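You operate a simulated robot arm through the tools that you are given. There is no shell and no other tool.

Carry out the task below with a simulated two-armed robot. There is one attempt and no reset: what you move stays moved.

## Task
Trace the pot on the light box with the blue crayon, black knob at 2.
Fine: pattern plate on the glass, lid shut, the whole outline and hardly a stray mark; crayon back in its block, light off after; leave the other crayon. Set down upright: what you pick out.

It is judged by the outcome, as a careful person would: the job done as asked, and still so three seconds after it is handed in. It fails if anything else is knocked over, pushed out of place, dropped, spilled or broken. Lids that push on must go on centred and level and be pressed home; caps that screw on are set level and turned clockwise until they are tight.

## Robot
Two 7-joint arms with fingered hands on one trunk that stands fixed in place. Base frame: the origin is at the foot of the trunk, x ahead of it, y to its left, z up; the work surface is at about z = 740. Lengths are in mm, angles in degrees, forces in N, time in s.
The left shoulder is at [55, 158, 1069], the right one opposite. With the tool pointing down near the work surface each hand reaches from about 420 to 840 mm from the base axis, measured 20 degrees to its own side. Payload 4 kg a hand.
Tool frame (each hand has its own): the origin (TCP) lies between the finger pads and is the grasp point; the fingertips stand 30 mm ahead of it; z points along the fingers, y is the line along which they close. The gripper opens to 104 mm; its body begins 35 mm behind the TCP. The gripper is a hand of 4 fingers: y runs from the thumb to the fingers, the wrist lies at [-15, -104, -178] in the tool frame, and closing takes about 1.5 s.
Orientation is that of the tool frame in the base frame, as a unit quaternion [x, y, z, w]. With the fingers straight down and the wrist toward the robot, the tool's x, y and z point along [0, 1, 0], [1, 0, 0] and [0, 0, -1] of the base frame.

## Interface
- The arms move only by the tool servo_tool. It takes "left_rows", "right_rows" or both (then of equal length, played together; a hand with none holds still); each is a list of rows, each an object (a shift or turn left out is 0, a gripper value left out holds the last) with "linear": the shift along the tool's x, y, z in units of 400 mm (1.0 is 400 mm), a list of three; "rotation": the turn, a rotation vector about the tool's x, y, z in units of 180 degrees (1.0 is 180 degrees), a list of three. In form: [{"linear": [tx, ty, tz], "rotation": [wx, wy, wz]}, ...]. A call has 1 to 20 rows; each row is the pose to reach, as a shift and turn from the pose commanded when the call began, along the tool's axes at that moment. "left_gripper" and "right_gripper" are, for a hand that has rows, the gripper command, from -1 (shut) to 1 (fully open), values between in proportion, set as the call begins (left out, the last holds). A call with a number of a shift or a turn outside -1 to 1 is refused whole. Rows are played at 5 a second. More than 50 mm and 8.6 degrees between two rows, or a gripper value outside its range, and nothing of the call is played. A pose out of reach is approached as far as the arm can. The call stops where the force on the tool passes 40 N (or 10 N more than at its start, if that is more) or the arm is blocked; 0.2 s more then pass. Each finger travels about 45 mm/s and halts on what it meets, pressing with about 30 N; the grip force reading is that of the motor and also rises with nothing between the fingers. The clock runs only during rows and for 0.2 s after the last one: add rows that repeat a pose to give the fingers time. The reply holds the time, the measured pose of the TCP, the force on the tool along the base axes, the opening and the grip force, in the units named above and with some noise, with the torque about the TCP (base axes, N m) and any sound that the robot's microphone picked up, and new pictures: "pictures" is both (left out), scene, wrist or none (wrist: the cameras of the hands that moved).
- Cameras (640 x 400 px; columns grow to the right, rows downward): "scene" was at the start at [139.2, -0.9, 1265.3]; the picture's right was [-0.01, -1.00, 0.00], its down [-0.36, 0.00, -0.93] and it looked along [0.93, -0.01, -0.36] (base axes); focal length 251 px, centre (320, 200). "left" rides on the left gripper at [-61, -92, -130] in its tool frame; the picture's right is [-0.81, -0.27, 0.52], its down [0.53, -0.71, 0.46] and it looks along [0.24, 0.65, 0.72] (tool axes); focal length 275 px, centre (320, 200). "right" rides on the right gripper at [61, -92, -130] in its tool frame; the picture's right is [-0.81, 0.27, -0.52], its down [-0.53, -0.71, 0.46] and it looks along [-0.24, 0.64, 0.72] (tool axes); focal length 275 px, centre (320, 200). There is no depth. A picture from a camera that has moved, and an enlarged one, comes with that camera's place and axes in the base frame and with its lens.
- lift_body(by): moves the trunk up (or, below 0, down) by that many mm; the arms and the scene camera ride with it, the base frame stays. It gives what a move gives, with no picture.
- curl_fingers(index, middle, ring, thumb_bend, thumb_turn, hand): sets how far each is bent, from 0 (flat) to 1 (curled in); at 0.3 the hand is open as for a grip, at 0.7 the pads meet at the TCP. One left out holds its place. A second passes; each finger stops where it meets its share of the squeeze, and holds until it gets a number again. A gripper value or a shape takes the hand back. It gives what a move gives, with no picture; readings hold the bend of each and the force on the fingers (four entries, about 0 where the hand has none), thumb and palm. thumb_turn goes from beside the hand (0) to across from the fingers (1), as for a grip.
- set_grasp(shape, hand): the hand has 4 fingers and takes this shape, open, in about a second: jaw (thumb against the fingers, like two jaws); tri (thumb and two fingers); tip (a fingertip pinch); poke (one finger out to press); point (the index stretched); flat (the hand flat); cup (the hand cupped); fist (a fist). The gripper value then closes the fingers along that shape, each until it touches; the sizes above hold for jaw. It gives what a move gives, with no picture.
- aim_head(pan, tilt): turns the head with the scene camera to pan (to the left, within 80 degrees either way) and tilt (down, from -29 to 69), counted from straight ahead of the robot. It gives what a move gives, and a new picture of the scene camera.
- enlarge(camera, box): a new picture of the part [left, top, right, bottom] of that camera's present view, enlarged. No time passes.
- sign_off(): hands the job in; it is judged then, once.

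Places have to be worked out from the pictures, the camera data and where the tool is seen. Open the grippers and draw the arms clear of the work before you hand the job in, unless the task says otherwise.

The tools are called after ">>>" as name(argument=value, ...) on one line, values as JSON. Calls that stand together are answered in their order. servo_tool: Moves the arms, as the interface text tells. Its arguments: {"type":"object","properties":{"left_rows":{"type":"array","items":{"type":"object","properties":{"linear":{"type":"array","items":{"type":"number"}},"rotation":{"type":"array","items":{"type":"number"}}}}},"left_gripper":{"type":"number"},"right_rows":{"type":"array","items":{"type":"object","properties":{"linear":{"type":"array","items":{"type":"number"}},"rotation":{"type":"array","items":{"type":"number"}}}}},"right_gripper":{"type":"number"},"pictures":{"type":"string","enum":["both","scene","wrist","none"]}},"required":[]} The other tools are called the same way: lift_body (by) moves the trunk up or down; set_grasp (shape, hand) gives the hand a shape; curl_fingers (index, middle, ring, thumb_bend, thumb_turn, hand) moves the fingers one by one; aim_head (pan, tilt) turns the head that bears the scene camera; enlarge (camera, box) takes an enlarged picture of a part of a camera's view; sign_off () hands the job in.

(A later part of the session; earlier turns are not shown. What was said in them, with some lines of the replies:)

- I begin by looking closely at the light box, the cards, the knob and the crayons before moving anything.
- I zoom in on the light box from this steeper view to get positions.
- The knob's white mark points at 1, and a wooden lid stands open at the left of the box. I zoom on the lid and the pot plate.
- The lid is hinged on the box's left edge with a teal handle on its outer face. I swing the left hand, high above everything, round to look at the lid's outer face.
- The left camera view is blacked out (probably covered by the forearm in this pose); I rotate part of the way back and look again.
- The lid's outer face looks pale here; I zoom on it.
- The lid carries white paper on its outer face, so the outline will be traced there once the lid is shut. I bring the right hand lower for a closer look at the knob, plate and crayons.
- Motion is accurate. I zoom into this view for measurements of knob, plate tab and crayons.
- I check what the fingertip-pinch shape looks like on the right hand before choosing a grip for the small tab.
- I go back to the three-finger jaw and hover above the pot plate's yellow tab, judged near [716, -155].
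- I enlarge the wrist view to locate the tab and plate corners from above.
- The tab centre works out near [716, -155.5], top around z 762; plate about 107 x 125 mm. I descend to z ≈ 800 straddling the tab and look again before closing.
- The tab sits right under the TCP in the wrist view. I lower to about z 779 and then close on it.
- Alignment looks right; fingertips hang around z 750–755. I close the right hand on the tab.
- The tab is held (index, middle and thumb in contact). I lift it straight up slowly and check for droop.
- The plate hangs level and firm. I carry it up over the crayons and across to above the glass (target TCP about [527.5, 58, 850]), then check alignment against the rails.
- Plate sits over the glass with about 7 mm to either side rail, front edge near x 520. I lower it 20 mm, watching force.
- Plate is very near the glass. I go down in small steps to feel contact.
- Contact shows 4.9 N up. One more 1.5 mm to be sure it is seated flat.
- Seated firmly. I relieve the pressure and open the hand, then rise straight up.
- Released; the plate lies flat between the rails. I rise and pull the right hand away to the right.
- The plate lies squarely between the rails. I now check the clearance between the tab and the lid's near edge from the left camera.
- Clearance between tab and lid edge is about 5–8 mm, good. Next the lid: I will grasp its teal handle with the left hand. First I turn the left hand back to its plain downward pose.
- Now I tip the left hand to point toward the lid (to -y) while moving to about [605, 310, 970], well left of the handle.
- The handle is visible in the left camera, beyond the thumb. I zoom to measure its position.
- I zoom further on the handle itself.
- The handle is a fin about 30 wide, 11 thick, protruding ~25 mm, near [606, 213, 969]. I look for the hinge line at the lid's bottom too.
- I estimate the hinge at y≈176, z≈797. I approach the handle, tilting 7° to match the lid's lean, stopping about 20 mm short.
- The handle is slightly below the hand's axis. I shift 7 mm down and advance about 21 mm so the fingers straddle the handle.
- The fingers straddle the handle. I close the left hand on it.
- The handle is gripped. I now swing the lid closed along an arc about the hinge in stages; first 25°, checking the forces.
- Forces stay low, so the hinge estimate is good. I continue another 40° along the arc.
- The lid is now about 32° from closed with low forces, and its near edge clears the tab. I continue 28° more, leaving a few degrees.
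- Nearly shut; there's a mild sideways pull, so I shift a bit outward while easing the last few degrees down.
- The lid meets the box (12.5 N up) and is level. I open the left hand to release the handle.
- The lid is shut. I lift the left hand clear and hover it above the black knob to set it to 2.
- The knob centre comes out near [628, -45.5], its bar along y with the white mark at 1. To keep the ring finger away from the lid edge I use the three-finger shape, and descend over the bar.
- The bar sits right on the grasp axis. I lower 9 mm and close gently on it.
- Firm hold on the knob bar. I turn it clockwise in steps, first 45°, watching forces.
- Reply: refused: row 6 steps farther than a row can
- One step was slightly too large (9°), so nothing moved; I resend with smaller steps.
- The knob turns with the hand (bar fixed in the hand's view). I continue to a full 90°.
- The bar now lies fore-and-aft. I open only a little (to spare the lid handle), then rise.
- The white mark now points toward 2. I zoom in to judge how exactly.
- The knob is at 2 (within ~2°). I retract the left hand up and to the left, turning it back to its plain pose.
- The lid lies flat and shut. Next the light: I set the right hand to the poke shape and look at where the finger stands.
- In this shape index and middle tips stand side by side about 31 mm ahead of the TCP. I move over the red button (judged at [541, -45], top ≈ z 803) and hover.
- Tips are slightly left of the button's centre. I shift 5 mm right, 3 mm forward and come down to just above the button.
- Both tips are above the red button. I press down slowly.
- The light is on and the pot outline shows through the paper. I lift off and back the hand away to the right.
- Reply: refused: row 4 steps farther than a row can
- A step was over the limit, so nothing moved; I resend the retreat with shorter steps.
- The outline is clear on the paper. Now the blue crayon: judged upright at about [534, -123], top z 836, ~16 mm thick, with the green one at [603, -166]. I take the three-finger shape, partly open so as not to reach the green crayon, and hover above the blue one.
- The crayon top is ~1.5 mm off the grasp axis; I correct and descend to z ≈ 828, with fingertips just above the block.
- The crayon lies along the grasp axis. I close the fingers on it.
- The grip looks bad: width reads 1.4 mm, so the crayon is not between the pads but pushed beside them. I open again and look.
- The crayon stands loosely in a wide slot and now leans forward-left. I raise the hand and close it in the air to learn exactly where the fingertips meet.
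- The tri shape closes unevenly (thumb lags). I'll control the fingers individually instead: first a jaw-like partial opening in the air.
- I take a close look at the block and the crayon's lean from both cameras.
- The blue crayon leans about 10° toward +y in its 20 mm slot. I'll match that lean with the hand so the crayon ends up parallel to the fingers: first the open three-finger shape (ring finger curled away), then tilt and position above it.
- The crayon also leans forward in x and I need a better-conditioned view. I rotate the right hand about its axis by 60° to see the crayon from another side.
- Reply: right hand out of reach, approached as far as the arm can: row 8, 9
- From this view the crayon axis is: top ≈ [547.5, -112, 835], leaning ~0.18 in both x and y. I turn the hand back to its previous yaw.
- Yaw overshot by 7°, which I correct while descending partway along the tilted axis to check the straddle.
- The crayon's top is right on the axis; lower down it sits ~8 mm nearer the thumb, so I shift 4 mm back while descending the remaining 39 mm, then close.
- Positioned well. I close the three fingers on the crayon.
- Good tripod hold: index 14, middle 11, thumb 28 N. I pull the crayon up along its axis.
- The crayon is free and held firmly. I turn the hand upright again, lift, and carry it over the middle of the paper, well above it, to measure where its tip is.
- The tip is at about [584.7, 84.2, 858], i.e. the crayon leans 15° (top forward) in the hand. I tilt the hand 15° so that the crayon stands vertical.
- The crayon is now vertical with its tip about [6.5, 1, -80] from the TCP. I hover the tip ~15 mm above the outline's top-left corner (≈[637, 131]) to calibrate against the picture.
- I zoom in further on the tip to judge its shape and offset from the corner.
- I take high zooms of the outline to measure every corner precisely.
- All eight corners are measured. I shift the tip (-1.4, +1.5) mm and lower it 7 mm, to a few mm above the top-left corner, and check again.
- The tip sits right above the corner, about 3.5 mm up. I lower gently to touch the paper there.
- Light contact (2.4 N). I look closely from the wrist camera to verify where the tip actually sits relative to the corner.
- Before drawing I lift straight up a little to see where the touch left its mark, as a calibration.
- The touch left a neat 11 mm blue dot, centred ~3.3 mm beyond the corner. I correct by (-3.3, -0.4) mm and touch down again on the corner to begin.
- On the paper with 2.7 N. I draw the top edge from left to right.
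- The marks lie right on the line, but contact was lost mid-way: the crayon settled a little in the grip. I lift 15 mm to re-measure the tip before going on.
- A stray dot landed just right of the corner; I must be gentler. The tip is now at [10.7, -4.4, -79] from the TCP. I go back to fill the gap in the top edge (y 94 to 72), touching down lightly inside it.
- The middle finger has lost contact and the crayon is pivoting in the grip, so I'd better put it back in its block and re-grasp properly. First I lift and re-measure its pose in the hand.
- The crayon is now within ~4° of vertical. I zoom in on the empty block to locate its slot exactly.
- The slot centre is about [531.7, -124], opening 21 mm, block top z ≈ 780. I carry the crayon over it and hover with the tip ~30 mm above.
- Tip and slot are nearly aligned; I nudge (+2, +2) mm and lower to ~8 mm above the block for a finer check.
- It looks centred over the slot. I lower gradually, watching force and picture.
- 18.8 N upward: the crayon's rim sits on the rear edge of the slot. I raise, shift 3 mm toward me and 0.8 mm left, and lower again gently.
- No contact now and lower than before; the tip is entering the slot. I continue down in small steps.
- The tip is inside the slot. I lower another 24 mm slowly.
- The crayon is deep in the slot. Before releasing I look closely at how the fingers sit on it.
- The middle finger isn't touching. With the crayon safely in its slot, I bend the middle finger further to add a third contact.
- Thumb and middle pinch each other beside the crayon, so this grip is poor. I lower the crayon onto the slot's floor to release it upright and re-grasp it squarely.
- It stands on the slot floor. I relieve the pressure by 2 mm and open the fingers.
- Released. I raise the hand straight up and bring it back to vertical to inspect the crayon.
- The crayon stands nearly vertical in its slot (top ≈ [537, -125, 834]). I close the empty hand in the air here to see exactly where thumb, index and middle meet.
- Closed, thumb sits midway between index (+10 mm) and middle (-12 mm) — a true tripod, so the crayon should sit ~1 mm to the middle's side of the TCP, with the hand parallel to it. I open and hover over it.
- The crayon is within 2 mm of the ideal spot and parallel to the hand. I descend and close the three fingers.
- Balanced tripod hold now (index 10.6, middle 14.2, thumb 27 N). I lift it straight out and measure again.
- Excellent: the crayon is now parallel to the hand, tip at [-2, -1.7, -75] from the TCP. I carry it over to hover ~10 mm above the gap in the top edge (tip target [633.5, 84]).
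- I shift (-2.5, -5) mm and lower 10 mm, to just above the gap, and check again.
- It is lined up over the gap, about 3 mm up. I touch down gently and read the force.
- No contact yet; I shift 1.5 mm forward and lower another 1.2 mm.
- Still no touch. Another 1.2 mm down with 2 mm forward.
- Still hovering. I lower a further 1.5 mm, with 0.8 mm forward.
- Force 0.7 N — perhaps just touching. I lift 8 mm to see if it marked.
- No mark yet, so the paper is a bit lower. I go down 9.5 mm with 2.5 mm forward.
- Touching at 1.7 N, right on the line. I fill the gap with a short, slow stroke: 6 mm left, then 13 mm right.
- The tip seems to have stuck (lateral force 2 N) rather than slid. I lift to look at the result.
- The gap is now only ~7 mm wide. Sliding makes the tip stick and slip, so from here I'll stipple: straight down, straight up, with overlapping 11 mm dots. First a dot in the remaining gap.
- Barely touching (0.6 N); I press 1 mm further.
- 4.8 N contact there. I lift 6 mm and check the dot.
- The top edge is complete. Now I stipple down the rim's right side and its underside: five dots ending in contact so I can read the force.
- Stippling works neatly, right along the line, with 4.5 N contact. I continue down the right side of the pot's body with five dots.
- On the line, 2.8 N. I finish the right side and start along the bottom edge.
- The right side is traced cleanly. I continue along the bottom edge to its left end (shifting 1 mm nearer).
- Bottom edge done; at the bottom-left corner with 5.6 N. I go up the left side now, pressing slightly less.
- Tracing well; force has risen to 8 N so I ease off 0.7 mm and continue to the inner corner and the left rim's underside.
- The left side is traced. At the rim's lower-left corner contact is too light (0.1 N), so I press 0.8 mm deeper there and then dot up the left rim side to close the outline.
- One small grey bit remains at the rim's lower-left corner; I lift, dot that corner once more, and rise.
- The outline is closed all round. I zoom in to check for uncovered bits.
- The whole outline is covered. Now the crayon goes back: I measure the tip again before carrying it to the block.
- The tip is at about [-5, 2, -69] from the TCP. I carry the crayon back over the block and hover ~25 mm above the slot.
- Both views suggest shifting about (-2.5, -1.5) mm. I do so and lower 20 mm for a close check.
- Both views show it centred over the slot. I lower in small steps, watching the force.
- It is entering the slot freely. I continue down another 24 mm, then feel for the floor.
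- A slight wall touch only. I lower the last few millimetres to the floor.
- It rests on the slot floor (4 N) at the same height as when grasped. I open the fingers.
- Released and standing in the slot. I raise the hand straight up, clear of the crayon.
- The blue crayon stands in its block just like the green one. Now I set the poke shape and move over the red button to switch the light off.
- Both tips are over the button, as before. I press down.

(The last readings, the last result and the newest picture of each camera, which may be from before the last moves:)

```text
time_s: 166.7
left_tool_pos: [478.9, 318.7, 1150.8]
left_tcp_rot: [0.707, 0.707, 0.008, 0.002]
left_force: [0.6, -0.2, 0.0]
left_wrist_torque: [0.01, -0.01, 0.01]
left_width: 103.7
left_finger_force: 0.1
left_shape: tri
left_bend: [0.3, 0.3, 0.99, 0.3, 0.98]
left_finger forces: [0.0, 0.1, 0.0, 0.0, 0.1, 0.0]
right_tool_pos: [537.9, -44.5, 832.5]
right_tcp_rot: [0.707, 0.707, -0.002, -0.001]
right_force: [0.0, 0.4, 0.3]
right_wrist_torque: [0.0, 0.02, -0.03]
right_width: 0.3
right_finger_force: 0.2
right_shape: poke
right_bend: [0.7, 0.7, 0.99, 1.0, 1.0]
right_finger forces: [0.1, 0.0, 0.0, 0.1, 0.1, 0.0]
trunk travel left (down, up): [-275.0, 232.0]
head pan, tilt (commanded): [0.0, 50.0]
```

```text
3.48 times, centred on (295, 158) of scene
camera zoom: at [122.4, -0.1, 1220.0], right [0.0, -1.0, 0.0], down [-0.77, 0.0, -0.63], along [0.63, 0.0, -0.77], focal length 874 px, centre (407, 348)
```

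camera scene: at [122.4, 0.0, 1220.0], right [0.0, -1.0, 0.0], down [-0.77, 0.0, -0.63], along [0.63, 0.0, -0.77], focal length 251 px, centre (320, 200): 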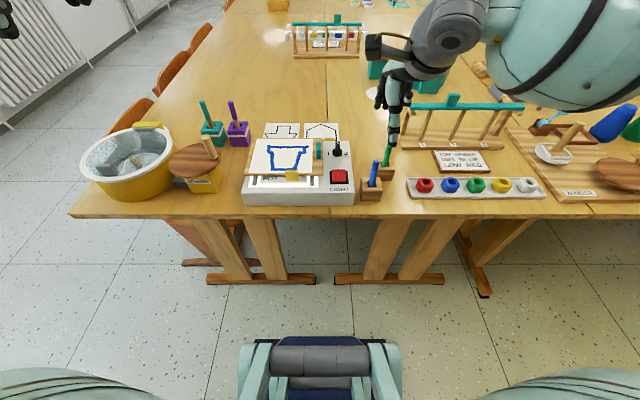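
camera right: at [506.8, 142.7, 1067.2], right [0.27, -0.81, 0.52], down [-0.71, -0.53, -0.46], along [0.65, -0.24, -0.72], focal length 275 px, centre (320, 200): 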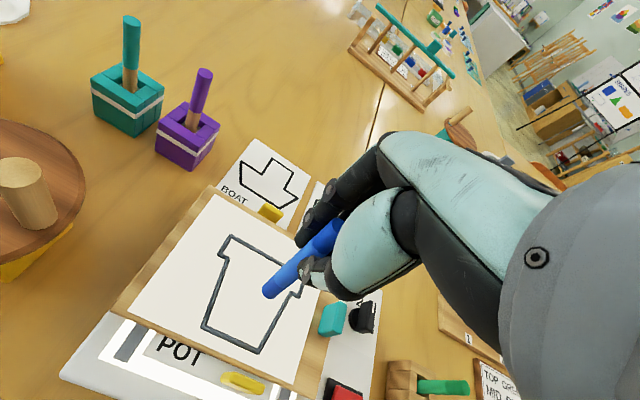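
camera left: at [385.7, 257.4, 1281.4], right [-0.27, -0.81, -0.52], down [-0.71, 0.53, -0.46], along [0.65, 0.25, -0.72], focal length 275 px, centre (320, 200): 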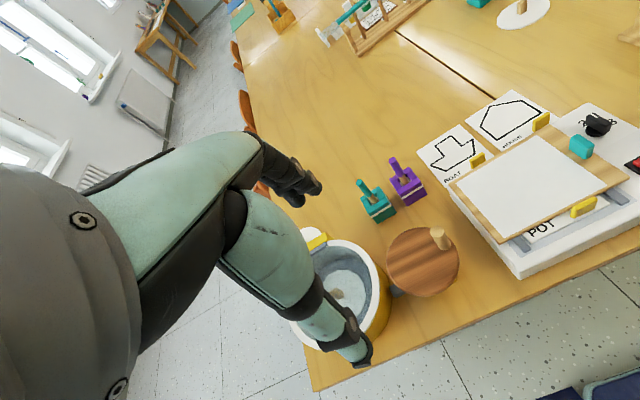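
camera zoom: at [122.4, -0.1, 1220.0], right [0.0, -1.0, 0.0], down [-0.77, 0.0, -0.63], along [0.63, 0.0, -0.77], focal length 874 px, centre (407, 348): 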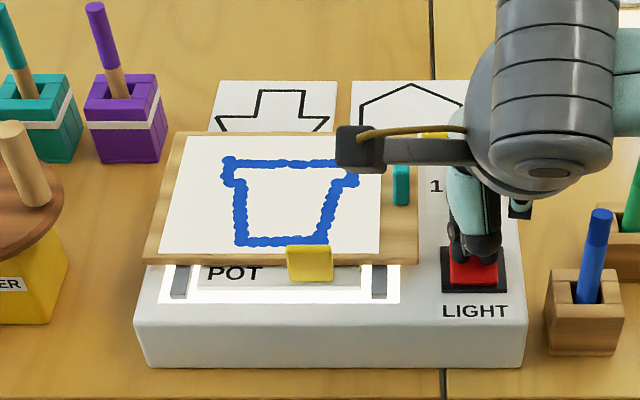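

Not yet in contact (0.3 N, light still on). I press a few millimetres further.

>>> servo_tool(right_rows=[{"linear": [0, 0, 0.006]}, {"linear": [0, 0, 0.012]}], pictures="none")

>>> enlarge(camera="scene", box=[220, 100, 370, 215])

```text
time_s: 167.2
left_tool_pos: [478.8, 318.5, 1152.0]
left_tcp_rot: [0.707, 0.707, 0.007, 0.002]
left_force: [-0.8, 0.6, 0.0]
left_wrist_torque: [-0.05, -0.01, 0.02]
left_width: 104.1
left_finger_force: 0.0
left_shape: tri
left_bend: [0.3, 0.3, 0.99, 0.3, 0.98]
left_finger forces: [0.1, 0.0, 0.0, 0.2, 0.0, 0.1]
right_tool_pos: [539.5, -44.7, 831.1]
right_tcp_rot: [0.706, 0.708, 0.002, 0.0]
right_force: [-0.4, 0.0, 12.0]
right_wrist_torque: [0.05, -0.01, -0.03]
right_width: 0.3
right_finger_force: 0.1
right_shape: poke
right_bend: [0.7, 0.7, 0.99, 1.0, 1.0]
right_finger forces: [10.3, 1.1, 0.1, 0.1, 0.0, 0.0]
trunk travel left (down, up): [-275.0, 232.0]
head pan, tilt (commanded): [0.0, 50.0]
```

```text
3.48 times, centred on (295, 158) of scene
camera zoom: at [120.9, -0.1, 1220.3], right [0.0, -1.0, 0.0], down [-0.77, 0.0, -0.63], along [0.63, 0.0, -0.77], focal length 874 px, centre (407, 348)
```

zoom: 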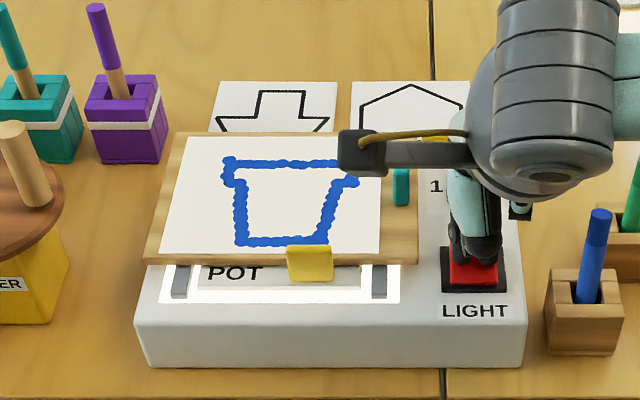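

12 N and the light is still on; I press a bit more.

>>> servo_tool(right_rows=[{"linear": [0, 0, 0.004]}, {"linear": [0, 0, 0.007]}], pictures="none")

>>> enlarge(camera="scene", box=[220, 100, 370, 215])

```text
time_s: 167.8
left_tool_pos: [475.6, 319.4, 1154.4]
left_tcp_rot: [0.707, 0.707, 0.008, 0.003]
left_force: [-0.2, -0.2, -0.4]
left_wrist_torque: [-0.02, 0.03, -0.01]
left_width: 103.6
left_finger_force: 0.1
left_shape: tri
left_bend: [0.3, 0.3, 0.99, 0.3, 0.98]
left_finger forces: [0.0, 0.0, 0.0, 0.1, 0.0, 0.0]
right_tool_pos: [539.2, -45.1, 831.3]
right_tcp_rot: [0.706, 0.708, 0.004, 0.002]
right_force: [0.2, -4.9, 34.8]
right_wrist_torque: [0.0, -0.09, 0.01]
right_width: 0.0
right_finger_force: 0.0
right_shape: poke
right_bend: [0.7, 0.7, 0.99, 1.0, 1.0]
right_finger forces: [29.0, 4.2, 0.0, 0.0, 0.0, 0.0]
trunk travel left (down, up): [-275.0, 232.0]
head pan, tilt (commanded): [0.0, 50.0]
```

```text
3.48 times, centred on (295, 158) of scene
camera zoom: at [118.5, -0.4, 1220.6], right [0.0, -1.0, 0.0], down [-0.77, 0.0, -0.64], along [0.64, 0.0, -0.77], focal length 874 px, centre (407, 348)
```

zoom: 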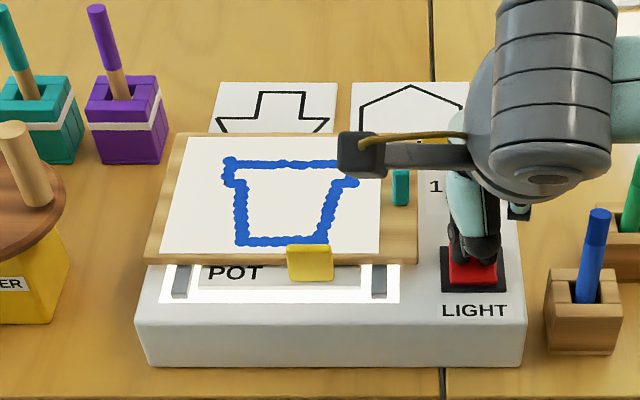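

The button is bottomed out but the light still shows. I release and look.

>>> servo_tool(right_rows=[{"linear": [0, 0, -0.01]}, {"linear": [0, 0, -0.03]}, {"linear": [0, 0, -0.05]}, {"linear": [0, 0, -0.05]}], pictures="none")

>>> enlarge(camera="scene", box=[220, 100, 370, 215])

```text
time_s: 168.8
left_tool_pos: [479.6, 319.0, 1152.0]
left_tcp_rot: [0.707, 0.707, 0.007, 0.002]
left_force: [-0.2, -0.2, 0.8]
left_wrist_torque: [-0.01, 0.02, -0.04]
left_width: 103.7
left_finger_force: 0.0
left_shape: tri
left_bend: [0.3, 0.3, 0.99, 0.3, 0.98]
left_finger forces: [0.1, 0.1, 0.1, 0.1, 0.0, 0.0]
right_tool_pos: [538.1, -44.2, 845.0]
right_tcp_rot: [0.706, 0.709, -0.001, -0.002]
right_force: [-0.5, -0.5, 0.3]
right_wrist_torque: [-0.02, 0.02, 0.01]
right_width: 0.0
right_finger_force: 0.1
right_shape: poke
right_bend: [0.7, 0.7, 0.99, 1.0, 1.0]
right_finger forces: [0.0, 0.1, 0.0, 0.0, 0.0, 0.0]
trunk travel left (down, up): [-275.0, 232.0]
head pan, tilt (commanded): [0.0, 50.0]
```

```text
3.48 times, centred on (295, 158) of scene
camera zoom: at [122.6, -0.2, 1220.0], right [0.0, -1.0, 0.0], down [-0.77, 0.0, -0.63], along [0.63, 0.0, -0.77], focal length 874 px, centre (407, 348)
```

zoom: 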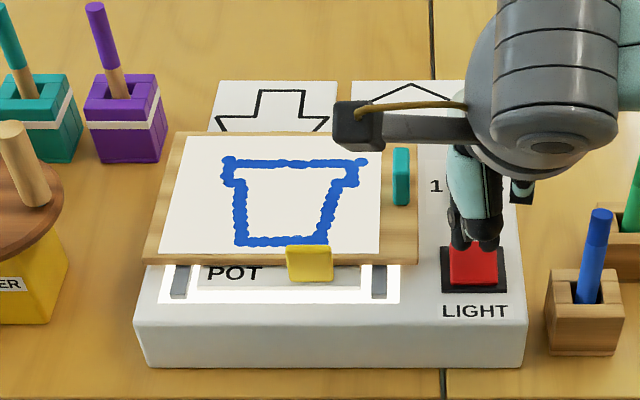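

The light is still on. I look closely at the button — it might be a rocker.

>>> servo_tool(right_rows=[{"linear": [0, 0, -0.08]}, {"linear": [-0.06, -0.03, -0.18]}, {"linear": [-0.16, -0.05, -0.22]}, {"linear": [-0.26, -0.06, -0.24]}, {"linear": [-0.3, -0.06, -0.24]}], pictures="none")

>>> enlarge(camera="scene", box=[325, 160, 355, 195])

>>> enlarge(camera="right", box=[60, 150, 220, 300])

>>> enlarge(camera="scene", box=[230, 110, 370, 215])

```text
time_s: 170.1
left_tool_pos: [479.4, 320.1, 1150.5]
left_tcp_rot: [0.707, 0.708, 0.007, 0.002]
left_force: [0.1, -0.1, -0.1]
left_wrist_torque: [-0.03, 0.02, -0.04]
left_width: 103.8
left_finger_force: 0.0
left_shape: tri
left_bend: [0.3, 0.3, 0.99, 0.3, 0.98]
left_finger forces: [0.0, 0.0, 0.0, 0.1, 0.1, 0.0]
right_tool_pos: [514.4, -167.0, 943.3]
right_tcp_rot: [0.706, 0.708, -0.001, -0.001]
right_force: [0.0, 0.4, -0.3]
right_wrist_torque: [0.01, 0.0, -0.05]
right_width: 0.0
right_finger_force: 0.0
right_shape: poke
right_bend: [0.7, 0.7, 0.99, 1.0, 1.0]
right_finger forces: [0.1, 0.1, 0.1, 0.0, 0.1, 0.0]
trunk travel left (down, up): [-275.0, 232.0]
head pan, tilt (commanded): [0.0, 50.0]
```

```text
11.43 times, centred on (340, 178) of scene
camera zoom: at [122.4, -0.2, 1220.0], right [0.0, -1.0, 0.0], down [-0.77, 0.0, -0.63], along [0.63, 0.0, -0.77], focal length 2871 px, centre (91, 457)
```

zoom: 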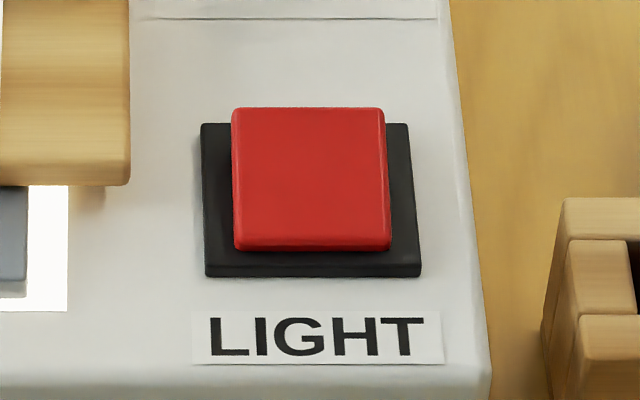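

```text
2.67 times, centred on (140, 225) of right
camera zoom: at [423.1, -107.3, 1075.0], right [0.28, -0.81, 0.52], down [-0.71, -0.54, -0.45], along [0.64, -0.24, -0.73], focal length 734 px, centre (800, 133)
```

zoom: 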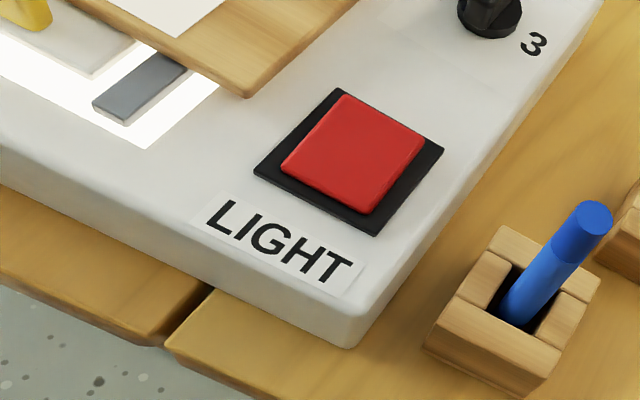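

```text
3.81 times, centred on (300, 162) of scene
camera zoom: at [122.4, -0.2, 1220.0], right [0.0, -1.0, 0.0], down [-0.77, 0.0, -0.63], along [0.63, 0.0, -0.77], focal length 957 px, centre (396, 343)
```

zoom: 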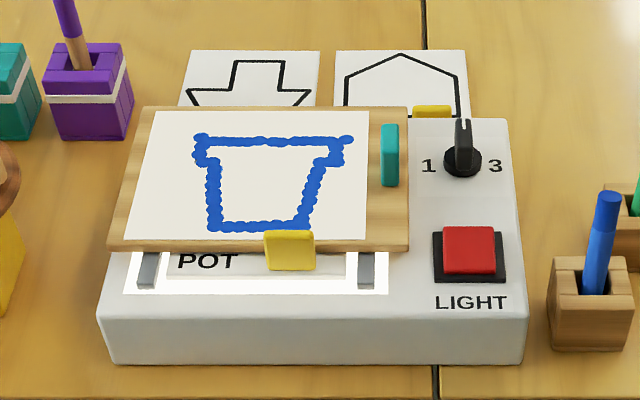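

It is a rocker: with the light on, its front is down and its rear is up (reverse of the start). To switch off I must press the rear half, at x ≈ 549. I go there.

>>> servo_tool(right_rows=[{"linear": [0.1, 0.03, 0]}, {"linear": [0.2, 0.06, 0]}, {"linear": [0.306, 0.087, 0]}, {"linear": [0.306, 0.087, 0.1]}, {"linear": [0.306, 0.087, 0.2]}, {"linear": [0.306, 0.087, 0.24]}, {"linear": [0.306, 0.087, 0.24]}], pictures="none")

>>> enlarge(camera="scene", box=[305, 135, 365, 195])

>>> enlarge(camera="right", box=[230, 180, 370, 320])

```text
time_s: 171.7
left_tool_pos: [479.2, 320.4, 1151.1]
left_tcp_rot: [0.707, 0.707, 0.007, 0.002]
left_force: [0.0, -1.0, -0.5]
left_wrist_torque: [-0.02, 0.0, 0.0]
left_width: 103.6
left_finger_force: 0.0
left_shape: tri
left_bend: [0.3, 0.3, 0.99, 0.3, 0.98]
left_finger forces: [0.0, 0.1, 0.0, 0.0, 0.0, 0.0]
right_tool_pos: [548.4, -42.4, 845.0]
right_tcp_rot: [0.707, 0.708, 0.0, 0.0]
right_force: [-0.9, 0.8, -0.9]
right_wrist_torque: [0.0, 0.01, -0.01]
right_width: 0.1
right_finger_force: 0.1
right_shape: poke
right_bend: [0.7, 0.7, 0.99, 1.0, 1.0]
right_finger forces: [0.0, 0.0, 0.0, 0.0, 0.1, 0.0]
trunk travel left (down, up): [-275.0, 232.0]
head pan, tilt (commanded): [0.0, 50.0]
```

```text
6.67 times, centred on (335, 165) of scene
camera zoom: at [122.4, -0.1, 1220.0], right [0.0, -1.0, 0.0], down [-0.77, 0.0, -0.63], along [0.63, 0.0, -0.77], focal length 1675 px, centre (220, 433)
```

zoom: 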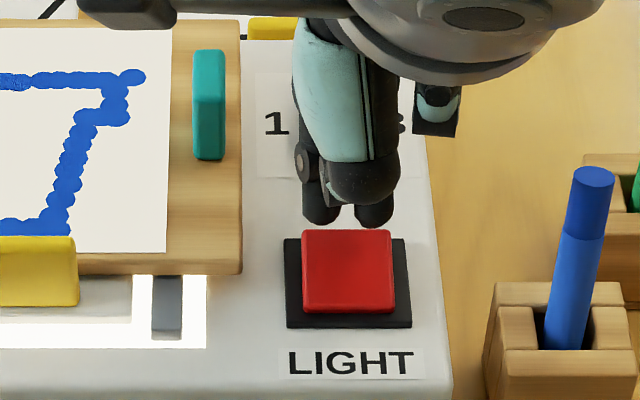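

```text
2.86 times, centred on (300, 250) of right
camera zoom: at [457.8, 15.8, 976.8], right [0.28, -0.81, 0.52], down [-0.71, -0.53, -0.45], along [0.64, -0.24, -0.73], focal length 786 px, centre (377, 57)
```

zoom: 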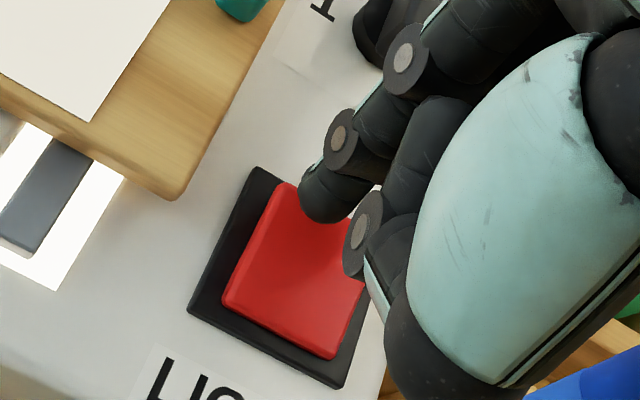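

The tips are over the cap's raised rear edge. I press down there.

>>> servo_tool(right_rows=[{"linear": [0, 0, 0.015]}, {"linear": [0, 0, 0.026]}, {"linear": [0, 0, 0.034]}, {"linear": [0, 0, 0.034]}], pictures="none")

>>> enlarge(camera="scene", box=[220, 100, 370, 215])

```text
time_s: 172.7
left_tool_pos: [480.2, 319.8, 1152.5]
left_tcp_rot: [0.707, 0.707, 0.006, 0.002]
left_force: [0.4, -0.3, -0.4]
left_wrist_torque: [0.03, 0.01, 0.02]
left_width: 103.7
left_finger_force: 0.0
left_shape: tri
left_bend: [0.3, 0.3, 0.99, 0.3, 0.98]
left_finger forces: [0.1, 0.0, 0.1, 0.0, 0.0, 0.0]
right_tool_pos: [549.7, -43.6, 831.9]
right_tcp_rot: [0.707, 0.708, -0.001, -0.001]
right_force: [0.3, 0.7, 0.0]
right_wrist_torque: [0.0, 0.04, 0.0]
right_width: 0.0
right_finger_force: 0.0
right_shape: poke
right_bend: [0.7, 0.7, 0.99, 1.0, 1.0]
right_finger forces: [0.0, 0.1, 0.1, 0.0, 0.0, 0.0]
trunk travel left (down, up): [-275.0, 232.0]
head pan, tilt (commanded): [0.0, 50.0]
```

```text
3.48 times, centred on (295, 158) of scene
camera zoom: at [122.4, -0.1, 1220.0], right [0.0, -1.0, 0.0], down [-0.77, 0.0, -0.63], along [0.63, 0.0, -0.77], focal length 874 px, centre (407, 348)
```

zoom: 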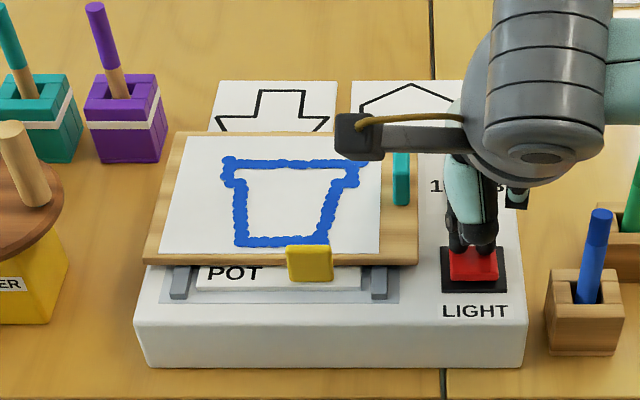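

The light is off now. I lift straight up and withdraw the right hand, then open it.

>>> servo_tool(right_rows=[{"linear": [0, 0, -0.03]}, {"linear": [0, 0, -0.1]}, {"linear": [0, 0, -0.2]}, {"linear": [-0.05, -0.03, -0.29]}, {"linear": [-0.13, -0.07, -0.35]}, {"linear": [-0.22, -0.11, -0.38]}, {"linear": [-0.32, -0.14, -0.4]}, {"linear": [-0.42, -0.16, -0.42]}, {"linear": [-0.52, -0.16, -0.44]}], pictures="none")

>>> set_grasp(shape="jaw", hand="right")

>>> set_grasp(shape="jaw", hand="left")

>>> aim_head(pan=0, tilt=45)

>>> enlarge(camera="scene", box=[210, 70, 420, 230])

```text
time_s: 174.7
left_tool_pos: [478.2, 319.7, 1152.5]
left_tcp_rot: [0.707, 0.707, 0.007, 0.002]
left_force: [-0.3, 0.4, 0.3]
left_wrist_torque: [-0.01, 0.01, 0.03]
left_width: 103.7
left_finger_force: 0.1
left_shape: tri
left_bend: [0.3, 0.3, 0.99, 0.3, 0.98]
left_finger forces: [0.1, 0.0, 0.0, 0.0, 0.1, 0.1]
right_tool_pos: [483.2, -251.6, 1007.9]
right_tcp_rot: [0.706, 0.708, 0.0, -0.001]
right_force: [-0.2, 0.2, 0.1]
right_wrist_torque: [0.02, 0.02, -0.02]
right_width: 0.0
right_finger_force: 0.1
right_shape: poke
right_bend: [0.7, 0.7, 0.99, 1.0, 1.0]
right_finger forces: [0.0, 0.0, 0.0, 0.1, 0.0, 0.1]
trunk travel left (down, up): [-275.0, 232.0]
head pan, tilt (commanded): [0.0, 50.0]
```

```text
time_s: 175.6
left_tool_pos: [478.9, 319.8, 1151.8]
left_tcp_rot: [0.707, 0.707, 0.005, 0.002]
left_force: [0.3, 0.4, -0.3]
left_wrist_torque: [0.02, 0.0, -0.01]
left_width: 103.7
left_finger_force: 0.2
left_shape: tri
left_bend: [0.3, 0.3, 0.99, 0.3, 0.98]
left_finger forces: [0.0, 0.1, 0.0, 0.0, 0.1, 0.0]
right_tool_pos: [483.4, -251.8, 1007.1]
right_tcp_rot: [0.706, 0.708, -0.002, -0.002]
right_force: [0.1, -0.7, -0.6]
right_wrist_torque: [0.0, 0.0, -0.01]
right_width: 104.0
right_finger_force: 0.1
right_shape: jaw
right_bend: [0.3, 0.3, 0.3, 0.3, 0.98]
right_finger forces: [0.1, 0.0, 0.0, 0.1, 0.0, 0.1]
trunk travel left (down, up): [-275.0, 232.0]
head pan, tilt (commanded): [0.0, 50.0]
```

```text
time_s: 176.4
left_tool_pos: [479.7, 320.0, 1150.5]
left_tcp_rot: [0.707, 0.707, 0.006, 0.002]
left_force: [0.2, 0.2, -1.0]
left_wrist_torque: [0.02, 0.01, 0.02]
left_width: 103.8
left_finger_force: 0.1
left_shape: jaw
left_bend: [0.3, 0.3, 0.3, 0.3, 0.98]
left_finger forces: [0.0, 0.0, 0.0, 0.0, 0.1, 0.0]
right_tool_pos: [483.8, -251.7, 1006.4]
right_tcp_rot: [0.707, 0.707, -0.002, -0.001]
right_force: [0.3, 0.4, 0.0]
right_wrist_torque: [0.0, 0.0, -0.04]
right_width: 103.9
right_finger_force: 0.0
right_shape: jaw
right_bend: [0.3, 0.3, 0.3, 0.3, 0.98]
right_finger forces: [0.0, 0.1, 0.0, 0.1, 0.0, 0.1]
trunk travel left (down, up): [-275.0, 232.0]
head pan, tilt (commanded): [0.0, 50.0]
```

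```text
time_s: 177.1
left_tool_pos: [478.9, 320.2, 1151.5]
left_tcp_rot: [0.707, 0.707, 0.007, 0.001]
left_force: [-0.4, -0.1, 0.1]
left_wrist_torque: [0.02, 0.02, -0.02]
left_width: 103.6
left_finger_force: 0.1
left_shape: jaw
left_bend: [0.3, 0.3, 0.3, 0.3, 0.98]
left_finger forces: [0.1, 0.0, 0.0, 0.0, 0.1, 0.0]
right_tool_pos: [485.6, -250.1, 1008.4]
right_tcp_rot: [0.706, 0.708, -0.001, -0.001]
right_force: [-0.1, 0.9, -0.9]
right_wrist_torque: [-0.04, -0.01, 0.0]
right_width: 103.7
right_finger_force: 0.1
right_shape: jaw
right_bend: [0.3, 0.3, 0.3, 0.3, 0.98]
right_finger forces: [0.1, 0.1, 0.0, 0.0, 0.0, 0.0]
trunk travel left (down, up): [-275.0, 232.0]
head pan, tilt (commanded): [0.0, 45.0]
camera scene: at [126.7, -0.1, 1226.8], right [0.0, -1.0, 0.0], down [-0.72, 0.0, -0.7], along [0.7, 0.0, -0.72], focal length 251 px, centre (320, 200)
```

scene: 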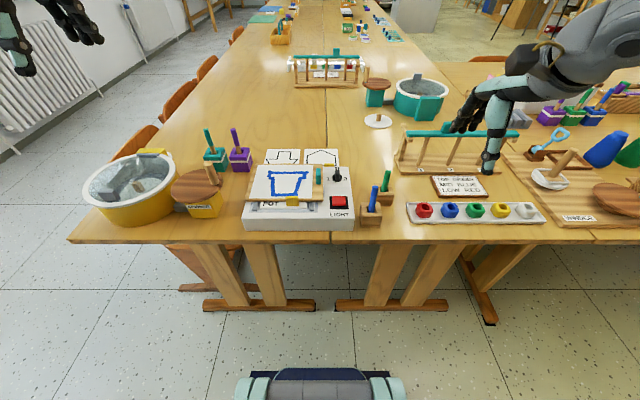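

```text
2.50 times, centred on (315, 150) of scene
camera zoom: at [126.7, -0.1, 1226.8], right [0.0, -1.0, 0.0], down [-0.72, 0.0, -0.7], along [0.7, 0.0, -0.72], focal length 628 px, centre (332, 325)
```

zoom: 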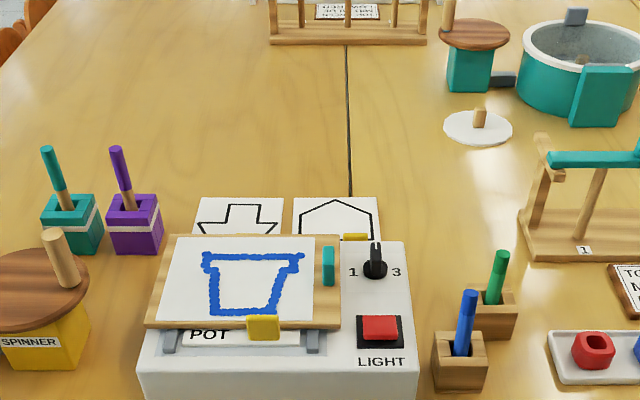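

The light is off, the knob at 2, the crayon back. I zoom once more on the lid, rocker and knob to confirm the final state.

>>> enlarge(camera="scene", box=[240, 155, 360, 240])

>>> enlarge(camera="left", box=[420, 90, 640, 300])

>>> enlarge(camera="right", box=[0, 40, 240, 280])

```text
4.71 times, centred on (300, 198) of scene
camera zoom: at [126.7, -0.1, 1226.8], right [0.0, -1.0, 0.0], down [-0.72, 0.0, -0.7], along [0.7, 0.0, -0.72], focal length 1182 px, centre (414, 212)
```

zoom: 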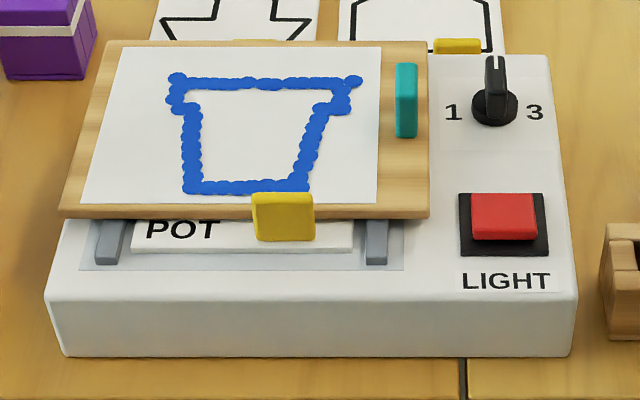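

```text
1.90 times, centred on (530, 195) of left
camera zoom: at [385.9, 256.5, 1281.5], right [-0.27, -0.81, -0.53], down [-0.71, 0.54, -0.46], along [0.65, 0.25, -0.72], focal length 524 px, centre (-80, 210)
```

zoom: 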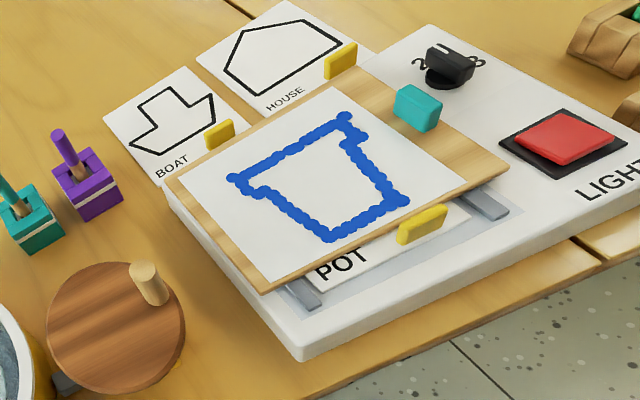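

```text
1.67 times, centred on (120, 160) of right
camera zoom: at [393.0, -191.6, 1139.5], right [0.28, -0.81, 0.52], down [-0.71, -0.53, -0.45], along [0.64, -0.24, -0.73], focal length 459 px, centre (653, 267)
```

zoom: 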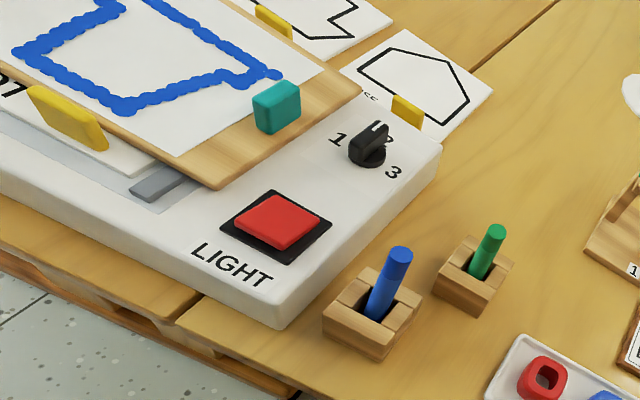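

The pot is traced all round in blue. The lid lies flat over the plate on the glass and the knob points to 2. The light is off, both crayons stand in their blocks and both hands are open and clear, so I hand the job in.

>>> sign_off()

```text
The job is handed in.
```

The job is handed in: the pot is traced in blue around its whole outline on the light box.

- **Tracing:** I made the outline mostly from overlapping touches, because sliding the crayon made it stick and skip. There is one stray dot just outside the top-right corner of the rim. A speck of the pattern line is left uncovered at the left end of the rim's underside.
- **Light box:** The pot plate is on the glass and the lid is shut. The black knob points at 2, within a couple of degrees, and the light is off.
- **Crayons:** The blue crayon is standing upright in its block. I did not use or move the green one.
- **Everything else:** I saw nothing knocked over or moved in the last pictures. Both hands are open and clear of the work.

Partway through, I put the blue crayon back in its block and picked it up again, because my first grip let it tilt.
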